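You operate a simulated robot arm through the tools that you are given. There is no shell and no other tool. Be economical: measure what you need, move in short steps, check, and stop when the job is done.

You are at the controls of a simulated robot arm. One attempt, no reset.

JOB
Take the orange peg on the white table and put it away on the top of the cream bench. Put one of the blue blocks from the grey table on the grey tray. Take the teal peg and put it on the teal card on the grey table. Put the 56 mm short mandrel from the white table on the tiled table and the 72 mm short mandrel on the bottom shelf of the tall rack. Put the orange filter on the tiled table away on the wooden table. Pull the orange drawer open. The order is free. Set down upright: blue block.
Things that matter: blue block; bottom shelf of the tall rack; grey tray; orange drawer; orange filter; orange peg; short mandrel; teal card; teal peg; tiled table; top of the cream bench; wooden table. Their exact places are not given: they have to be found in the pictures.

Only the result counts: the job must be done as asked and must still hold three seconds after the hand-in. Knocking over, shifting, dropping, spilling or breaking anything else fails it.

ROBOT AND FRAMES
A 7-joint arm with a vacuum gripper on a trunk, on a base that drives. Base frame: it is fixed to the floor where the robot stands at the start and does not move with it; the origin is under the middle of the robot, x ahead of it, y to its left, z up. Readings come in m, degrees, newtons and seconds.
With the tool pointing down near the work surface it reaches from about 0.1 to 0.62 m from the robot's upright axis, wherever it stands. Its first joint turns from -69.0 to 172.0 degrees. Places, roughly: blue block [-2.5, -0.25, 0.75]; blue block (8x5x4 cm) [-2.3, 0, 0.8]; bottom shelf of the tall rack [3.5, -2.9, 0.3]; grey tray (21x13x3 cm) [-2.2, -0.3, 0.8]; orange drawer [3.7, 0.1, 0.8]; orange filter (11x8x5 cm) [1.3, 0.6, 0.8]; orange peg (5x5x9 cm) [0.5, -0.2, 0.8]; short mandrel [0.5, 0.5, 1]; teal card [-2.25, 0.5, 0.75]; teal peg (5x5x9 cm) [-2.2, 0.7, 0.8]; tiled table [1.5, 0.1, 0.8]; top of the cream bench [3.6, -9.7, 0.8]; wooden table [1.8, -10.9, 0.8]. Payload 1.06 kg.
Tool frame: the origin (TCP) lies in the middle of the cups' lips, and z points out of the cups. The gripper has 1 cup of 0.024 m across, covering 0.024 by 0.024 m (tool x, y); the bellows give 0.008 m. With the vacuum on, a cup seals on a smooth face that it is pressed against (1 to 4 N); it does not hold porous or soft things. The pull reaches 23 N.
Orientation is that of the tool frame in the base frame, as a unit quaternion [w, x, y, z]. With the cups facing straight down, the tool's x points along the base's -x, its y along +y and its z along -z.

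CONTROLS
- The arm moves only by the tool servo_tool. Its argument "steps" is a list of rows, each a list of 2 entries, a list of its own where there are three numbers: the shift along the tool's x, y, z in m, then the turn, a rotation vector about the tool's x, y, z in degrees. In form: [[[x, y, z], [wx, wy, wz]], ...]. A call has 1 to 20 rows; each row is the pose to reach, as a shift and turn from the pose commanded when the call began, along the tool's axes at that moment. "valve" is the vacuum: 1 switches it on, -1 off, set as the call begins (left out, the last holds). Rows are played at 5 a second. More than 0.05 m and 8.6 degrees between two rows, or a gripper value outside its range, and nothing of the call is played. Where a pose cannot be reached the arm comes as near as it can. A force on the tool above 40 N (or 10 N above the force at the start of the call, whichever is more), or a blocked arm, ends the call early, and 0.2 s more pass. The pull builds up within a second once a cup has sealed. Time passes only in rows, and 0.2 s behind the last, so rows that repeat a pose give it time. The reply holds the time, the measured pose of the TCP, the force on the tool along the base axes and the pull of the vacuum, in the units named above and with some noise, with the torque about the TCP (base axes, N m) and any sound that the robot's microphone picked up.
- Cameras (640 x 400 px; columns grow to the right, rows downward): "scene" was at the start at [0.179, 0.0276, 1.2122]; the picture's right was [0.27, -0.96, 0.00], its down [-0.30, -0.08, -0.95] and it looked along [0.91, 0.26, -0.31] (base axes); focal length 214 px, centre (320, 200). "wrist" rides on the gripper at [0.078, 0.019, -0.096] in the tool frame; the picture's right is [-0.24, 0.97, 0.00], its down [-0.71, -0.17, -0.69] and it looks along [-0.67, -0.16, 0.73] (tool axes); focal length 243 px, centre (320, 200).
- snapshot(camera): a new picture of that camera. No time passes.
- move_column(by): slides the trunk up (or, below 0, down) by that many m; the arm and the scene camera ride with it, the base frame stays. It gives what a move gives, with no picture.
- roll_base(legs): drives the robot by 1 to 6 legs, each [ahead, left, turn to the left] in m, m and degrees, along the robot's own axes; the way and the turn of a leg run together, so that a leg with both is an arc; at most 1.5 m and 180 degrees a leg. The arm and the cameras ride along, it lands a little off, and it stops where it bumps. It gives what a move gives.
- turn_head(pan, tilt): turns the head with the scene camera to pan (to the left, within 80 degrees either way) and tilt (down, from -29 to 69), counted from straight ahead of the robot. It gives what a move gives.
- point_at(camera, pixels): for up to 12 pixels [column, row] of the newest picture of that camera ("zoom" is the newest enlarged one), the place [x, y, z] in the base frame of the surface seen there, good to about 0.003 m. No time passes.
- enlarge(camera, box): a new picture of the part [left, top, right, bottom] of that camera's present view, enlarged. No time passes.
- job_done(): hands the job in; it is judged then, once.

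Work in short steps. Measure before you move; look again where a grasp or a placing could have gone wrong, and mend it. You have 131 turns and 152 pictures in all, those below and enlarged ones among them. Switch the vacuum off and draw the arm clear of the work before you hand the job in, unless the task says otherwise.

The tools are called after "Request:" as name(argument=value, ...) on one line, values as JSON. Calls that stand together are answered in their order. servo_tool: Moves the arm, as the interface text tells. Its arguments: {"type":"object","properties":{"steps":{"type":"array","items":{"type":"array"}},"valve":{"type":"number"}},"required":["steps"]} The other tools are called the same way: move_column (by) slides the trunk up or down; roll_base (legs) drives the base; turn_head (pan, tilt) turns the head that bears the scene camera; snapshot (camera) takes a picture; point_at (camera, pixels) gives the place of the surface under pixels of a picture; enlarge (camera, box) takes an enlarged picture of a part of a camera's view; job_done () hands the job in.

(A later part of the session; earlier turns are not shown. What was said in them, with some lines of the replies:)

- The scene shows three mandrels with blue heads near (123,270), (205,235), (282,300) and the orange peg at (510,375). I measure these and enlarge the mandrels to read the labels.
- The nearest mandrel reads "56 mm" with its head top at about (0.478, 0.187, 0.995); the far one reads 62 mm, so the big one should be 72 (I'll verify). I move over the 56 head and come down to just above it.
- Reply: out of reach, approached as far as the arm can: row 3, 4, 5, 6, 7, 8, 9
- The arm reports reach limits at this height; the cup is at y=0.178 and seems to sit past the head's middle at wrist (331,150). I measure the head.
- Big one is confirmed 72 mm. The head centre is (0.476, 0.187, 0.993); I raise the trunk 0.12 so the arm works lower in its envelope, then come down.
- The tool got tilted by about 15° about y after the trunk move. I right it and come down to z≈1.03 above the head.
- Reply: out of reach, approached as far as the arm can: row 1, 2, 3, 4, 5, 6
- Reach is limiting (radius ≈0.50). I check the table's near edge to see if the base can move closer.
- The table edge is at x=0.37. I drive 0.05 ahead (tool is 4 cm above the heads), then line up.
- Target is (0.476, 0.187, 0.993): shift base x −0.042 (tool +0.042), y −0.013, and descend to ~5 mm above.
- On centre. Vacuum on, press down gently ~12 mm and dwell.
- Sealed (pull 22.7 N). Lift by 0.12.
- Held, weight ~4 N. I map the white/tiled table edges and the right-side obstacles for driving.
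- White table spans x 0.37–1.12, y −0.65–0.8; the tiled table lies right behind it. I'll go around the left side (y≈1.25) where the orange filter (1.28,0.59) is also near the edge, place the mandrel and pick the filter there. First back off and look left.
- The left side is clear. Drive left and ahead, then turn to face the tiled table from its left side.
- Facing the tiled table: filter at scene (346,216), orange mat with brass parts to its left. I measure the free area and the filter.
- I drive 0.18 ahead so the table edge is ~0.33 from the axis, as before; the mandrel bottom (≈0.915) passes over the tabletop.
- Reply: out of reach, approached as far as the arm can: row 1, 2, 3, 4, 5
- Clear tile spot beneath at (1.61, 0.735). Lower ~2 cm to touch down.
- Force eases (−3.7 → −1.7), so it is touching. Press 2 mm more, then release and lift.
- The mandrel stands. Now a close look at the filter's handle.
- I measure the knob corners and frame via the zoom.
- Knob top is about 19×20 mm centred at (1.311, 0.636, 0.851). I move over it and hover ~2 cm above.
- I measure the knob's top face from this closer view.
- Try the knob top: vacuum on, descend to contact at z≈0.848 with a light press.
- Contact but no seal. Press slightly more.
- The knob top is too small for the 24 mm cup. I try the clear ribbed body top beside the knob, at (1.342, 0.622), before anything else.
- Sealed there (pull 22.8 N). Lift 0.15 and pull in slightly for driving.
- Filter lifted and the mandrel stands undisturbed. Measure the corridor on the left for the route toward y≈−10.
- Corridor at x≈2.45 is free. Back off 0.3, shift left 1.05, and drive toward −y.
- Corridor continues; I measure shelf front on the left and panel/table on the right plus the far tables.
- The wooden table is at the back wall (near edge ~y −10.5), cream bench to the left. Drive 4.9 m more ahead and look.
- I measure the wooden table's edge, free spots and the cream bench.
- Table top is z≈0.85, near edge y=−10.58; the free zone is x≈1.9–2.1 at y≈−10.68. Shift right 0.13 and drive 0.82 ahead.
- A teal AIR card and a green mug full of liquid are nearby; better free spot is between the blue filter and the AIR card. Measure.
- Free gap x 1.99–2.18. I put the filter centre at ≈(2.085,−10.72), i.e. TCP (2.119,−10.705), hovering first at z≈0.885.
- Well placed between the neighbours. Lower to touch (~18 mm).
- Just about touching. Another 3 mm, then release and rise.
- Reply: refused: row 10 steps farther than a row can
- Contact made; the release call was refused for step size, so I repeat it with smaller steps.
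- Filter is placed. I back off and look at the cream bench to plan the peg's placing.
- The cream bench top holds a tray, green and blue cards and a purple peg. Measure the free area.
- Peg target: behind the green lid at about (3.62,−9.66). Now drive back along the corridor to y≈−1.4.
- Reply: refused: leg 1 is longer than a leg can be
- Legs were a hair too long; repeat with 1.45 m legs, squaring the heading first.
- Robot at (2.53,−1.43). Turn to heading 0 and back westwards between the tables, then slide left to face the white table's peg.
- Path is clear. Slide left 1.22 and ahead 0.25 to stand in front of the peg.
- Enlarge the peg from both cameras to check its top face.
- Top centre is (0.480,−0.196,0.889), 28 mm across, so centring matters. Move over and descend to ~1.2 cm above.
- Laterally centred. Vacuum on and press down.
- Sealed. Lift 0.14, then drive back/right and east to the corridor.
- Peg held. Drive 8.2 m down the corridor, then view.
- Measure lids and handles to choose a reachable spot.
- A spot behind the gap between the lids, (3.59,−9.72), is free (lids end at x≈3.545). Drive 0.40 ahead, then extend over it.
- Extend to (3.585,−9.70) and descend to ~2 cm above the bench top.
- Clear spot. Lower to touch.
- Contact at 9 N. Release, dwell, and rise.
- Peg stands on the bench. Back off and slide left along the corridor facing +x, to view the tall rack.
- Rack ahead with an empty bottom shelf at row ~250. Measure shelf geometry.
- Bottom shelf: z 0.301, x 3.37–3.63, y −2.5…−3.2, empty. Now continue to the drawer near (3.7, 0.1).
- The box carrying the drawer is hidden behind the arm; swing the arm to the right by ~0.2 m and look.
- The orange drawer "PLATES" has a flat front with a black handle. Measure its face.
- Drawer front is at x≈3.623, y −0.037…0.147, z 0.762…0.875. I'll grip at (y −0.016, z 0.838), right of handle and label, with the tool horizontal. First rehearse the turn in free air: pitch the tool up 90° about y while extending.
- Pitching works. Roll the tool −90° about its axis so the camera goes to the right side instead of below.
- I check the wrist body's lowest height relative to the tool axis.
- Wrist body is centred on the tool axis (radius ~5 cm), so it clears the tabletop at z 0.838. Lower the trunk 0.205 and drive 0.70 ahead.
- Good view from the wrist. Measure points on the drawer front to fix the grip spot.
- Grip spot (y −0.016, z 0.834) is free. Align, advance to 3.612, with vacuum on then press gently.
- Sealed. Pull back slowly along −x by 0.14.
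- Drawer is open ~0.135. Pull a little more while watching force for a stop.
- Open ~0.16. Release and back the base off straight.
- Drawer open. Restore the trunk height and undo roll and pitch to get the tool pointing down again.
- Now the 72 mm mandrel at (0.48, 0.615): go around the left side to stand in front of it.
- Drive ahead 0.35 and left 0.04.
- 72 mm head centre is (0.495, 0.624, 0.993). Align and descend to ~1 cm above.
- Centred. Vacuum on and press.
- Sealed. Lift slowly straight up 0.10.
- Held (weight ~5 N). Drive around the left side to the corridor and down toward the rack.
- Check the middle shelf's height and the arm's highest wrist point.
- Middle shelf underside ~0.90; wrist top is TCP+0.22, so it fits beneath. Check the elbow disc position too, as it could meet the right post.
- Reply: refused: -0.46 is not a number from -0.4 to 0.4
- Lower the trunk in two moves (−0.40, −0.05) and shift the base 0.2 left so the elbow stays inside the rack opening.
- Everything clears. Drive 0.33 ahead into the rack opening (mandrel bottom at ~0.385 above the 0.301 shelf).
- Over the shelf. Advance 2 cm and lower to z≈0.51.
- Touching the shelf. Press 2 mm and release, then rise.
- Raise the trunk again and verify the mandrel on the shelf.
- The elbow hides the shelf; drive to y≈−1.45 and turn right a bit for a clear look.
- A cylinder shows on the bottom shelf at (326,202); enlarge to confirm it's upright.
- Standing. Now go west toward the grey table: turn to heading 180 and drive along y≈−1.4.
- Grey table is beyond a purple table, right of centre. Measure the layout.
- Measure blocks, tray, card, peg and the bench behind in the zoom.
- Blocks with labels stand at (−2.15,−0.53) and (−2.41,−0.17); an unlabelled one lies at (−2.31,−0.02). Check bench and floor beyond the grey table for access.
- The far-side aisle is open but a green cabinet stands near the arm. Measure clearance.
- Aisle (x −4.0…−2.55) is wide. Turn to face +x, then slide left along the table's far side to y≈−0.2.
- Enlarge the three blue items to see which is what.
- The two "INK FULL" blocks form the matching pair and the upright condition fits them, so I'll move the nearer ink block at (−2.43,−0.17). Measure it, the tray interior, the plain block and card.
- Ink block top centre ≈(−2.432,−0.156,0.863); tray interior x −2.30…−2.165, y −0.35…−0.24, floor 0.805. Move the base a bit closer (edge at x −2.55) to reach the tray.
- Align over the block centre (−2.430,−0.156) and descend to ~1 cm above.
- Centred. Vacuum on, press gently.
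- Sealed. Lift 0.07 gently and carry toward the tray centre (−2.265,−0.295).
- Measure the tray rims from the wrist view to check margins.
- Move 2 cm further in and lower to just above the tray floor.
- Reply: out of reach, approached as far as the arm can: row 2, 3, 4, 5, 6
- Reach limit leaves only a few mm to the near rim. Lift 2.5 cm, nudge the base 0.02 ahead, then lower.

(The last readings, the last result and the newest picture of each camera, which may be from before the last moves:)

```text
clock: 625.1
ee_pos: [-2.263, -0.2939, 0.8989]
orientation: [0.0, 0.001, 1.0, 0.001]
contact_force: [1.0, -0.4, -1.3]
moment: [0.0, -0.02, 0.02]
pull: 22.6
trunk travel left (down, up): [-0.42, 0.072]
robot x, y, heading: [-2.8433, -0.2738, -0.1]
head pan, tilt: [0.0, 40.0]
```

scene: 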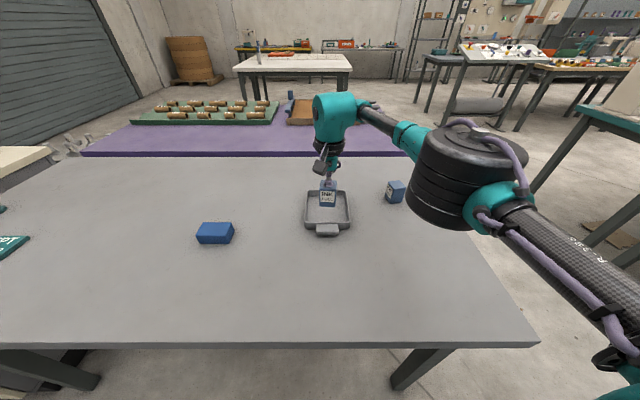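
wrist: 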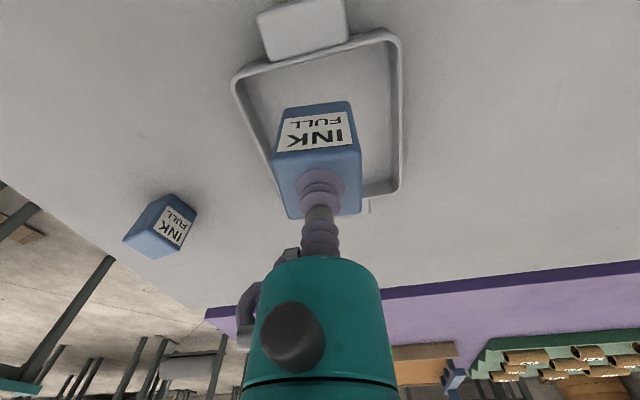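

Now extend 1.5 cm and lower until contact.

Request:
servo_tool(steps=[[[-0.015, 0, 0], [0, 0, 0]], [[-0.015, 0, 0.015], [0, 0, 0]], [[-0.015, 0, 0.027], [0, 0, 0]], [[-0.015, 0, 0.031], [0, 0, 0]], [[-0.015, 0, 0.033], [0, 0, 0]]])

```text
clock: 626.3
ee_pos: [-2.2479, -0.2936, 0.8656]
orientation: [0.001, 0.001, 1.0, 0.001]
contact_force: [0.2, 0.1, -1.7]
moment: [0.01, 0.02, -0.02]
pull: 22.7
trunk travel left (down, up): [-0.42, 0.072]
robot x, y, heading: [-2.8424, -0.2768, 0.0]
head pan, tilt: [0.0, 40.0]
```

Request:
servo_tool(steps=[[[0, 0, 0.001], [0, 0, 0]], [[0, 0, 0.002], [0, 0, 0]], [[0, 0, 0.003], [0, 0, 0]]])

```text
clock: 627.1
ee_pos: [-2.2488, -0.2937, 0.865]
orientation: [0.002, 0.0, 1.0, 0.001]
contact_force: [3.1, 1.5, 13.0]
moment: [-0.01, 0.02, 0.01]
pull: 22.8
trunk travel left (down, up): [-0.42, 0.072]
robot x, y, heading: [-2.8438, -0.2788, 0.1]
head pan, tilt: [0.0, 40.0]
```

Contact on the tray floor. Release, rise, and check.

Request:
servo_tool(steps=[[[0, 0, 0], [0, 0, 0]], [[0, 0, 0], [0, 0, 0]], [[0, 0, 0], [0, 0, 0]], [[0, 0, 0], [0, 0, 0]], [[0, 0, 0], [0, 0, 0]], [[0, 0, -0.008], [0, 0, 0]], [[0, 0, -0.03], [0, 0, 0]], [[0.02, 0, -0.06], [0, 0, 0]], [[0.05, 0, -0.08], [0, 0, 0]], [[0.09, 0, -0.09], [0, 0, 0]], [[0.13, 0, -0.09], [0, 0, 0]], [[0.16, 0, -0.09], [0, 0, 0]]], valve=-1)

Request:
enlarge(camera="scene", box=[180, 140, 460, 280])

```text
clock: 629.7
ee_pos: [-2.4093, -0.2958, 0.952]
orientation: [0.001, 0.001, 1.0, 0.001]
contact_force: [0.2, -0.2, 0.6]
moment: [-0.01, 0.02, 0.01]
pull: 0.0
trunk travel left (down, up): [-0.42, 0.072]
robot x, y, heading: [-2.8425, -0.2729, 0.1]
head pan, tilt: [0.0, 40.0]
```

```text
2.29 times, centred on (320, 210) of scene
```

zoom: 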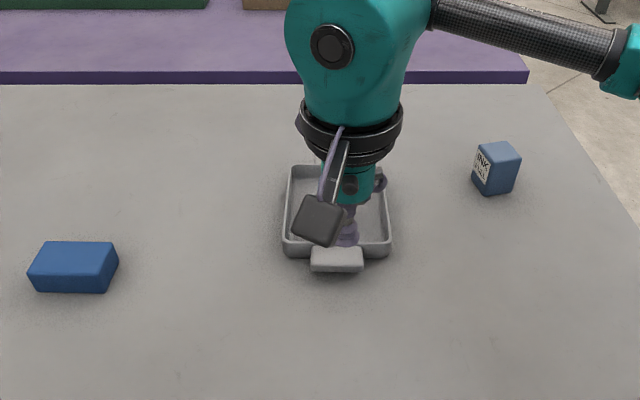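

Ink block seems placed (hidden by the wrist). Move left to y≈0.63 for the teal peg, then check the tray, peg and card.

Request:
roll_base(legs=[[-0.05, 0, 0], [0, 0.88, 0]])

Request:
turn_head(pan=-30, tilt=35)

Request:
snapshot(camera="scene")

Request:
snapshot(camera="wrist")

```text
clock: 638.2
ee_pos: [-2.4547, 0.5686, 0.9519]
orientation: [0.001, 0.004, 1.0, 0.001]
contact_force: [-0.1, -0.1, -0.4]
moment: [0.0, -0.01, 0.0]
pull: 0.1
trunk travel left (down, up): [-0.42, 0.072]
robot x, y, heading: [-2.8865, 0.5901, -0.6]
head pan, tilt: [0.0, 40.0]
```

```text
clock: 639.1
ee_pos: [-2.4551, 0.568, 0.9528]
orientation: [0.001, 0.004, 1.0, 0.001]
contact_force: [-0.2, 0.6, -0.9]
moment: [0.03, 0.0, -0.01]
pull: 0.1
trunk travel left (down, up): [-0.42, 0.072]
robot x, y, heading: [-2.8845, 0.5947, -0.4]
head pan, tilt: [-30.0, 35.0]
```

```text
62 pictures are left
```

scene: 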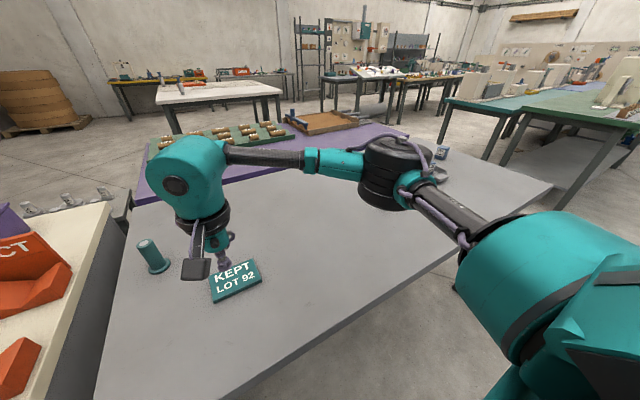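

```text
61 pictures are left
```

wrist: 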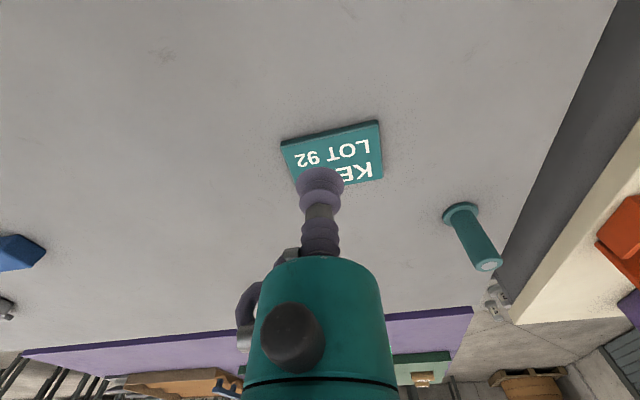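

Measure the peg top and the card.

Request:
enlarge(camera="wrist", box=[430, 190, 520, 280])

Request:
point_at(camera="wrist", pixels=[[488, 265], [476, 267], [500, 261], [460, 212], [285, 145], [377, 125], [380, 178], [300, 185], [335, 150], [280, 143]])

Request:
point_at(camera="scene", pixels=[[145, 243], [152, 255], [215, 302], [262, 279], [257, 260], [208, 275], [236, 282], [100, 230], [60, 320]])

```text
4.44 times, centred on (475, 235) of wrist
```

zoom: 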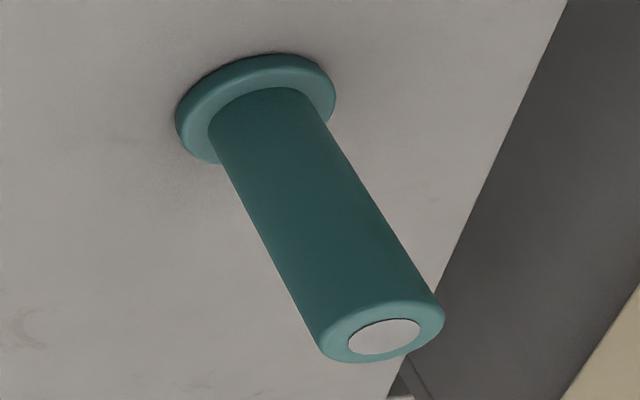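

```text
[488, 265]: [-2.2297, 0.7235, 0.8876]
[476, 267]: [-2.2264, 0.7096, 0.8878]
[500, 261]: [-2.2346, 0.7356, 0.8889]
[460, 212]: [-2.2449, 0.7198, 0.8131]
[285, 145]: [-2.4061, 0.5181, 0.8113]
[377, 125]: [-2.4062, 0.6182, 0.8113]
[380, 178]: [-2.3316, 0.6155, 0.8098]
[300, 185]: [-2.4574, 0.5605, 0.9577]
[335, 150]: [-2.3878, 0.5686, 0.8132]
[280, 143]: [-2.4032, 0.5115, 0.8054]
```

```text
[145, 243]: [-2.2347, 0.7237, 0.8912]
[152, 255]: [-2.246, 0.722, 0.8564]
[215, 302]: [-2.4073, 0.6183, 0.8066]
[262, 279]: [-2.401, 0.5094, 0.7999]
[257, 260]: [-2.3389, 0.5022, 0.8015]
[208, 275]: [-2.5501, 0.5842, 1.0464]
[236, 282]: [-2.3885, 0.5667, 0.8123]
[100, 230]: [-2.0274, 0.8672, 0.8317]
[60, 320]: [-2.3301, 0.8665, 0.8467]
```

Peg top centre (−2.230, 0.722, 0.889); card centre (−2.37, 0.567), top 0.812. To reach the peg the base must come to x≈−2.81; look down to see the base and table edge clearance.

Request:
turn_head(pan=20, tilt=69)

Request:
snapshot(camera="scene")

```text
clock: 640.3
ee_pos: [-2.4549, 0.5677, 0.9523]
orientation: [0.001, 0.005, 1.0, 0.001]
contact_force: [-0.8, -0.5, -0.3]
moment: [0.0, 0.0, 0.0]
pull: 0.2
trunk travel left (down, up): [-0.42, 0.072]
robot x, y, heading: [-2.8876, 0.5956, -0.5]
head pan, tilt: [20.0, 68.8]
```

```text
59 pictures are left
```

scene: 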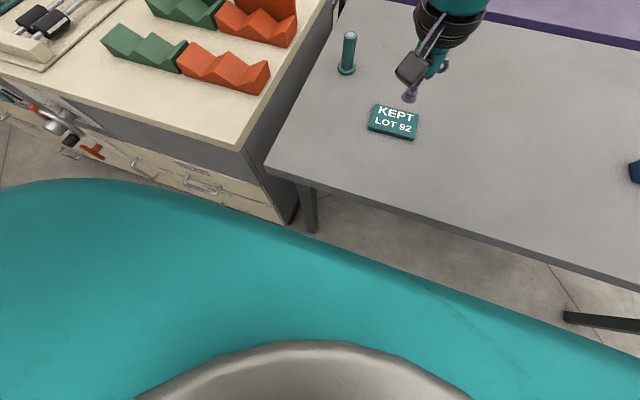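

Request:
point_at(camera="scene", pixels=[[450, 285], [300, 245], [550, 320], [200, 205], [330, 300], [450, 232], [350, 200], [120, 185], [270, 215]])

```text
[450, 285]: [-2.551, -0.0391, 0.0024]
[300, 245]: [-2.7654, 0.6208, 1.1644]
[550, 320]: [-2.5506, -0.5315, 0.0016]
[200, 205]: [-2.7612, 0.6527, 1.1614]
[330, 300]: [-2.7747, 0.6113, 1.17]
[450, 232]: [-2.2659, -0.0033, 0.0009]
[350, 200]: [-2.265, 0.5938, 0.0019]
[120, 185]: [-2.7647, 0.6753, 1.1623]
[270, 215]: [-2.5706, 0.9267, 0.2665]
```

The base itself isn't visible; previous stops had ~0.29 m to an edge. I raise the trunk 0.07 (better reach) and move only to x≈−2.83, y≈0.63.

Request:
move_column(by=0.07)

Request:
roll_base(legs=[[0.055, 0.035, 0.5]])

Request:
turn_head(pan=20, tilt=45)

```text
clock: 641.4
ee_pos: [-2.4564, 0.5679, 1.0216]
orientation: [0.001, 0.004, 1.0, 0.001]
contact_force: [0.5, 0.7, -0.8]
moment: [0.0, -0.01, 0.0]
pull: 0.0
trunk travel left (down, up): [-0.49, 0.002]
robot x, y, heading: [-2.8883, 0.5913, -0.7]
head pan, tilt: [20.0, 68.8]
```

```text
clock: 642.4
ee_pos: [-2.3996, 0.6068, 1.0219]
orientation: [0.001, 0.0, 1.0, 0.001]
contact_force: [-0.3, 0.3, -1.1]
moment: [0.01, 0.02, 0.02]
pull: 0.0
trunk travel left (down, up): [-0.49, 0.002]
robot x, y, heading: [-2.832, 0.6272, 0.1]
head pan, tilt: [20.0, 68.8]
```

```text
clock: 643.3
ee_pos: [-2.3999, 0.6062, 1.0227]
orientation: [0.001, -0.001, 1.0, 0.001]
contact_force: [-0.2, -0.1, 0.1]
moment: [0.0, -0.07, -0.02]
pull: 0.1
trunk travel left (down, up): [-0.49, 0.002]
robot x, y, heading: [-2.8352, 0.6275, -0.1]
head pan, tilt: [20.0, 45.0]
```

Move over the peg at z≈0.92.

Request:
servo_tool(steps=[[[-0.03, 0.03, 0.03], [0, 0, 0]], [[-0.06, 0.06, 0.055], [0, 0, 0]], [[-0.095, 0.085, 0.075], [0, 0, 0]], [[-0.125, 0.105, 0.09], [0, 0, 0]], [[-0.15, 0.115, 0.1], [0, 0, 0]], [[-0.17, 0.115, 0.105], [0, 0, 0]], [[-0.17, 0.115, 0.105], [0, 0, 0]]])

Request:
enlarge(camera="wrist", box=[260, 110, 400, 230])

```text
refused: row 1 steps farther than a row can; nothing moved
```

```text
3.33 times, centred on (330, 170) of wrist
```

zoom: 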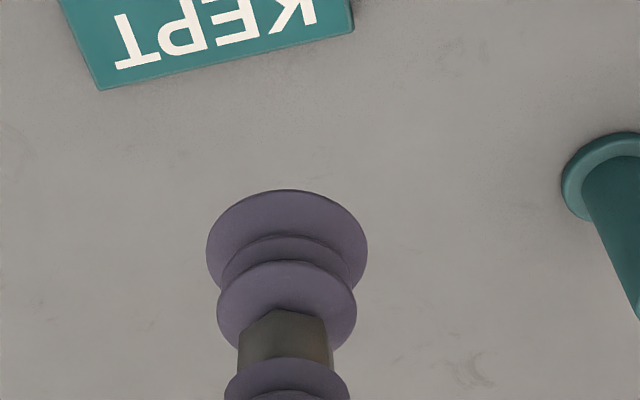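

Steps were too long; repeat with finer rows.

Request:
servo_tool(steps=[[[-0.02, 0.02, 0.02], [0, 0, 0]], [[-0.045, 0.04, 0.04], [0, 0, 0]], [[-0.07, 0.06, 0.06], [0, 0, 0]], [[-0.095, 0.08, 0.08], [0, 0, 0]], [[-0.12, 0.1, 0.095], [0, 0, 0]], [[-0.145, 0.115, 0.1], [0, 0, 0]], [[-0.17, 0.115, 0.105], [0, 0, 0]], [[-0.17, 0.115, 0.105], [0, 0, 0]]])

Request:
snapshot(camera="wrist")

```text
clock: 645.1
ee_pos: [-2.3086, 0.6901, 0.9486]
orientation: [0.001, -0.002, 1.0, 0.0]
contact_force: [-1.0, 0.1, -0.1]
moment: [-0.02, 0.02, -0.04]
pull: 0.1
out of reach, approached as far as the arm can: row 4, 5, 6, 7, 8
trunk travel left (down, up): [-0.49, 0.002]
robot x, y, heading: [-2.8331, 0.6259, 0.1]
head pan, tilt: [20.0, 45.0]
```

```text
57 pictures are left
```

wrist: 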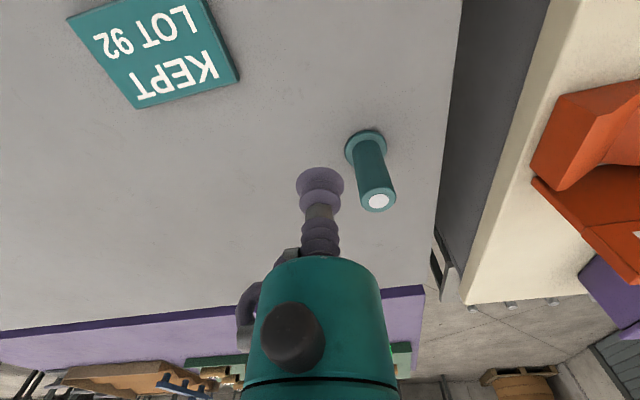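

Reach shrinks when the target lies to the robot's left, so I'll turn the base ~22° left to bring the peg to its right. First retract the arm and move it right.

Request:
servo_tool(steps=[[[0.03, -0.02, -0.02], [0, 0, 0]], [[0.06, -0.05, -0.04], [0, 0, 0]], [[0.09, -0.085, -0.04], [0, 0, 0]], [[0.104, -0.125, -0.04], [0, 0, 0]], [[0.104, -0.165, -0.04], [0, 0, 0]], [[0.104, -0.205, -0.04], [0, 0, 0]]])

Request:
roll_base(legs=[[0, 0, 22]])

Request:
snapshot(camera="wrist")

```text
clock: 646.5
ee_pos: [-2.4104, 0.4796, 0.9859]
orientation: [0.0, -0.001, 1.0, 0.001]
contact_force: [0.1, -0.7, -0.4]
moment: [-0.01, 0.01, -0.01]
pull: 0.1
trunk travel left (down, up): [-0.49, 0.002]
robot x, y, heading: [-2.8311, 0.6249, 0.1]
head pan, tilt: [20.0, 45.0]
```

```text
clock: 648.0
ee_pos: [-2.3859, 0.6512, 0.9871]
orientation: [0.001, -0.194, 0.981, 0.001]
contact_force: [0.2, 0.8, -1.0]
moment: [0.02, 0.0, 0.02]
pull: 0.1
trunk travel left (down, up): [-0.49, 0.002]
robot x, y, heading: [-2.8332, 0.6267, 22.3]
head pan, tilt: [20.0, 45.0]
```

```text
56 pictures are left
```

wrist: 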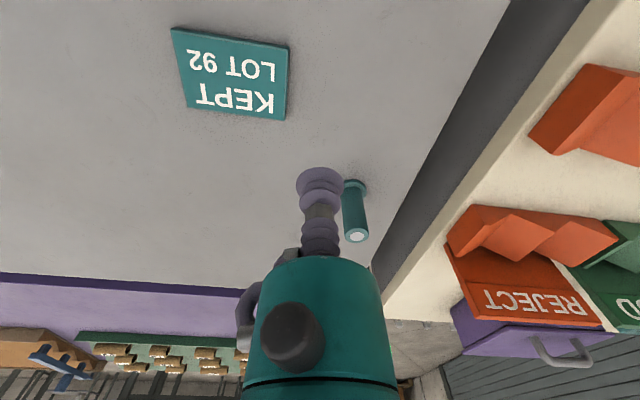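

Now the peg is 0.17 ahead along the tool direction. Extend and descend to z≈0.91.

Request:
servo_tool(steps=[[[-0.03, 0.002, 0.02], [0, 0, 0]], [[-0.06, 0.004, 0.04], [0, 0, 0]], [[-0.09, 0.006, 0.06], [0, 0, 0]], [[-0.12, 0.006, 0.07], [0, 0, 0]], [[-0.15, 0.006, 0.077], [0, 0, 0]], [[-0.171, 0.006, 0.08], [0, 0, 0]], [[-0.171, 0.006, 0.08], [0, 0, 0]]])

Request:
snapshot(camera="wrist")

```text
clock: 649.6
ee_pos: [-2.2542, 0.7137, 0.9109]
orientation: [0.002, -0.194, 0.981, 0.002]
contact_force: [-0.4, -0.2, 0.2]
moment: [-0.01, -0.02, 0.0]
pull: 0.1
out of reach, approached as far as the arm can: row 6, 7
trunk travel left (down, up): [-0.49, 0.002]
robot x, y, heading: [-2.8358, 0.6303, 22.1]
head pan, tilt: [20.0, 45.0]
```

```text
55 pictures are left
```

wrist: 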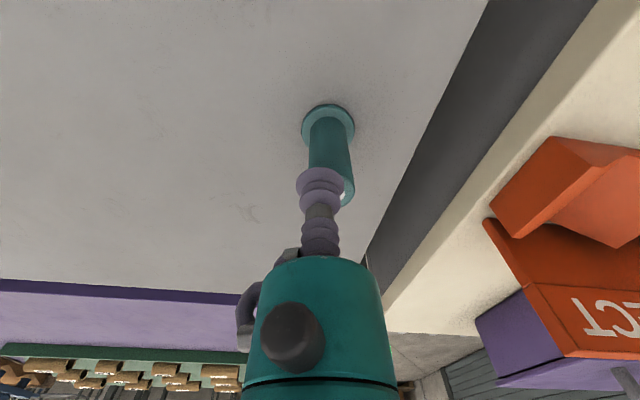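

Short by ~2.6 cm. Nudge the base 0.027 forward along its heading (tool is above the peg top by 2 cm).

Request:
roll_base(legs=[[0.027, 0, 0]])

Request:
enlarge(camera="wrist", box=[270, 130, 390, 230])

```text
clock: 650.5
ee_pos: [-2.2286, 0.7226, 0.9097]
orientation: [0.001, -0.195, 0.981, 0.001]
contact_force: [1.0, 0.9, 0.1]
moment: [-0.01, 0.0, -0.01]
pull: 0.0
trunk travel left (down, up): [-0.49, 0.002]
robot x, y, heading: [-2.8066, 0.6391, 22.3]
head pan, tilt: [20.0, 45.0]
```

```text
4.00 times, centred on (330, 180) of wrist
```

zoom: 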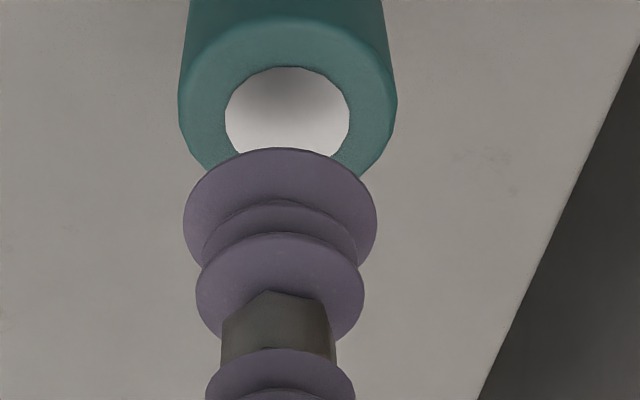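

Request:
point_at(camera="zoom", pixels=[[185, 110], [390, 110], [288, 30], [288, 110], [190, 130], [385, 130]])

```text
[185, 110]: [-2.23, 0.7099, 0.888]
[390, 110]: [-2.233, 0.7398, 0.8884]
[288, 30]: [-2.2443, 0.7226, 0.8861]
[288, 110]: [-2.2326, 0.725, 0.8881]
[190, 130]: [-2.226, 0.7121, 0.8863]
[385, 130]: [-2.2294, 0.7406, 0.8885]
```

Peg centre ≈(−2.230, 0.725): shift 2.5 mm left, vacuum on and press down.

Request:
servo_tool(steps=[[[0, 0.0025, 0.008], [0, 0, 0]], [[0, 0.0025, 0.015], [0, 0, 0]], [[0, 0.0025, 0.02], [0, 0, 0]], [[0, 0.0025, 0.0225], [0, 0, 0]], [[0, 0.0025, 0.024], [0, 0, 0]], [[0, 0.0025, 0.024], [0, 0, 0]], [[0, 0.0025, 0.024], [0, 0, 0]], [[0, 0.0025, 0.024], [0, 0, 0]], [[0, 0.0025, 0.024], [0, 0, 0]]], valve=1)

```text
clock: 652.5
ee_pos: [-2.2346, 0.7244, 0.8875]
orientation: [0.003, -0.193, 0.981, 0.001]
contact_force: [1.4, 0.9, 7.7]
moment: [-0.06, 0.0, 0.0]
pull: 22.8
out of reach, approached as far as the arm can: row 3, 4, 5, 6, 7, 8, 9
trunk travel left (down, up): [-0.49, 0.002]
robot x, y, heading: [-2.8086, 0.6391, 22.4]
head pan, tilt: [20.0, 45.0]
```

Sealed. Lift 5 cm, retract and carry over the card centre (−2.37, 0.567).

Request:
servo_tool(steps=[[[0.002, 0, -0.012], [0, 0, 0]], [[0.005, 0, -0.03], [0, 0, 0]], [[0.015, 0, -0.05], [0, 0, 0]], [[0.04, -0.01, -0.06], [0, 0, 0]], [[0.07, -0.025, -0.06], [0, 0, 0]], [[0.1, -0.042, -0.06], [0, 0, 0]], [[0.13, -0.06, -0.06], [0, 0, 0]], [[0.16, -0.078, -0.06], [0, 0, 0]], [[0.185, -0.094, -0.06], [0, 0, 0]], [[0.185, -0.094, -0.06], [0, 0, 0]]])

Request:
snapshot(camera="wrist")

Request:
snapshot(camera="scene")

```text
clock: 654.7
ee_pos: [-2.3674, 0.5675, 0.9488]
orientation: [0.002, -0.194, 0.981, 0.001]
contact_force: [0.3, -0.1, -0.8]
moment: [-0.03, 0.03, -0.01]
pull: 22.7
trunk travel left (down, up): [-0.49, 0.002]
robot x, y, heading: [-2.8085, 0.6376, 22.3]
head pan, tilt: [20.0, 45.0]
```

```text
53 pictures are left
```

wrist: 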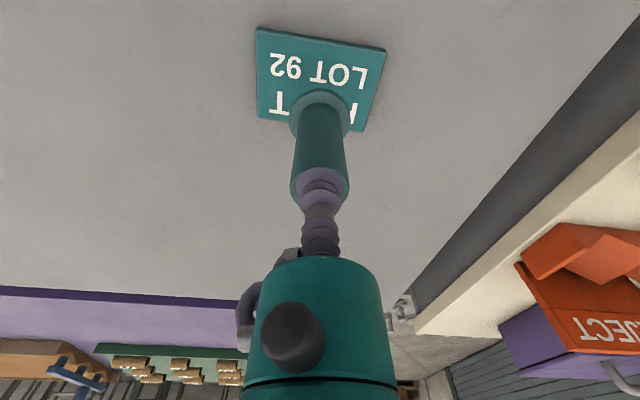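

```text
52 pictures are left
```

scene: 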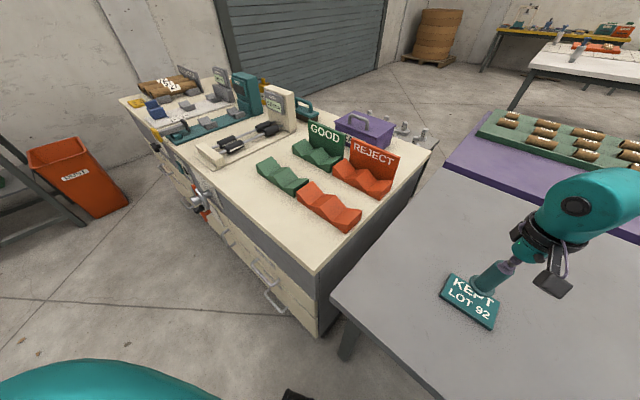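

Aligned above the card. Lower to just contact (target TCP ≈0.900).

Request:
servo_tool(steps=[[[0, 0, 0.02], [0, 0, 0]], [[0, 0, 0.035], [0, 0, 0]], [[0, 0, 0.043], [0, 0, 0]], [[0, 0, 0.047], [0, 0, 0]], [[0, 0, 0.049], [0, 0, 0]]])

```text
clock: 655.9
ee_pos: [-2.3689, 0.5677, 0.8993]
orientation: [0.003, -0.194, 0.981, 0.001]
contact_force: [0.3, -1.8, 6.9]
moment: [-0.07, 0.0, -0.01]
pull: 23.2
trunk travel left (down, up): [-0.49, 0.002]
robot x, y, heading: [-2.8103, 0.6382, 22.6]
head pan, tilt: [20.0, 45.0]
```

Contact on the card. Release, dwell, rise and view.

Request:
servo_tool(steps=[[[0, 0, 0], [0, 0, 0]], [[0, 0, 0], [0, 0, 0]], [[0, 0, 0], [0, 0, 0]], [[0, 0, 0], [0, 0, 0]], [[0, 0, 0], [0, 0, 0]], [[0, 0, -0.008], [0, 0, 0]], [[0, 0, -0.03], [0, 0, 0]], [[0, 0, -0.06], [0, 0, 0]], [[0, -0.02, -0.09], [0, 0, 0]], [[0, -0.05, -0.1], [0, 0, 0]]], valve=-1)

Request:
roll_base(legs=[[-0.3, 0, 0], [0, 0, -22]])

Request:
turn_head(pan=10, tilt=35)

Request:
snapshot(camera="scene")

Request:
snapshot(camera="wrist")

```text
clock: 658.1
ee_pos: [-2.3516, 0.5218, 0.9994]
orientation: [0.001, -0.194, 0.981, 0.001]
contact_force: [-0.5, 0.2, -0.2]
moment: [0.0, -0.02, -0.02]
pull: 0.2
trunk travel left (down, up): [-0.49, 0.002]
robot x, y, heading: [-2.8056, 0.6352, 22.5]
head pan, tilt: [20.0, 45.0]
```

```text
clock: 661.2
ee_pos: [-2.6953, 0.2507, 0.9999]
orientation: [0.002, -0.01, 1.0, 0.002]
contact_force: [0.1, 0.1, -0.2]
moment: [0.01, 0.0, -0.02]
pull: 0.2
trunk travel left (down, up): [-0.49, 0.002]
robot x, y, heading: [-3.0807, 0.5239, 1.2]
head pan, tilt: [20.0, 45.0]
```

```text
clock: 662.0
ee_pos: [-2.6955, 0.2516, 0.9994]
orientation: [0.002, -0.009, 1.0, 0.001]
contact_force: [0.2, 0.1, 0.6]
moment: [-0.01, 0.01, 0.0]
pull: 0.1
trunk travel left (down, up): [-0.49, 0.002]
robot x, y, heading: [-3.0799, 0.5266, 1.1]
head pan, tilt: [10.0, 35.0]
```

```text
51 pictures are left
```

scene: 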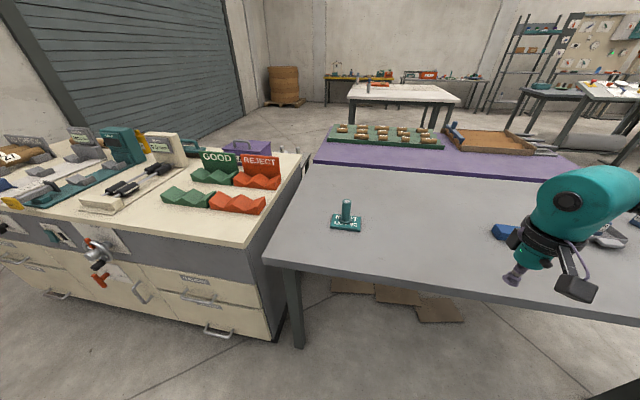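

```text
50 pictures are left
```

wrist: 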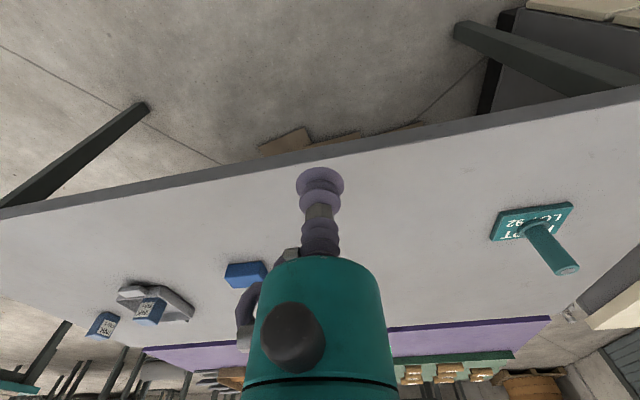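

Peg stands on the card; ink block sits in the tray. Enlarge to confirm both.

Request:
enlarge(camera="wrist", box=[70, 250, 290, 350])

Request:
enlarge(camera="scene", box=[300, 60, 600, 240])

```text
2.91 times, centred on (180, 300) of wrist
```

zoom: 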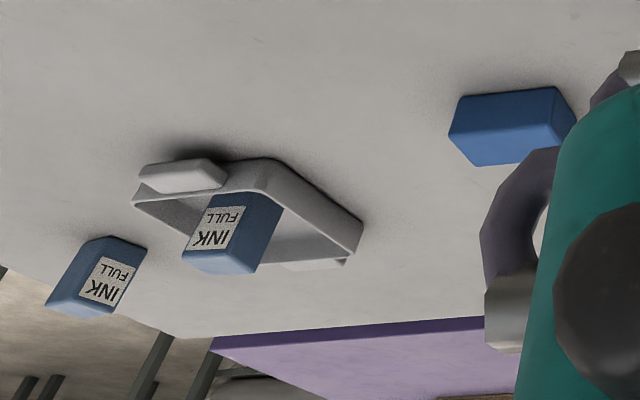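

```text
2.13 times, centred on (450, 150) of scene
```

zoom: 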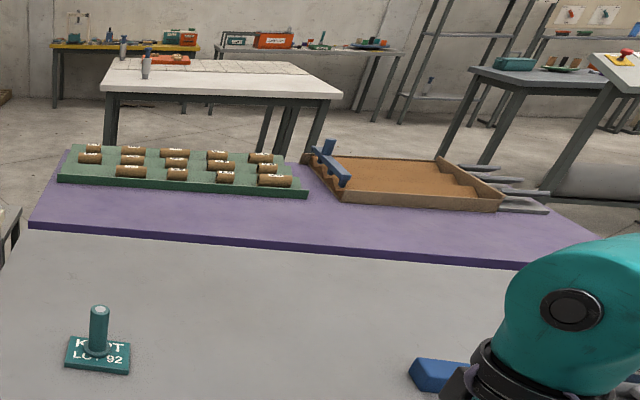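

All items read as placed, the vacuum is off and the arm is clear of the work; I hand in.

Request:
job_done()

```text
The job is handed in.
```

I did every part of the job and handed it in; the hand-in reply gave no verdict.

- **Orange peg:** it stands on top of the cream bench, behind the lids.
- **Blue block:** one of the two blocks labelled "INK FULL" is upright in the grey tray. There was also a plain, unlabelled blue block lying on the grey table. I took the labelled kind because there were two alike and the upright rule suits them; if you meant the plain one, this part is wrong.
- **Teal peg:** it stands on the teal card.
- **56 mm mandrel:** it stands on the tiled table.
- **72 mm mandrel:** it stands on the bottom shelf of the tall rack.
- **Orange filter:** it lies on the wooden table, between the blue filter and the AIR card.
- **Orange drawer:** it is pulled open about 0.16 m.
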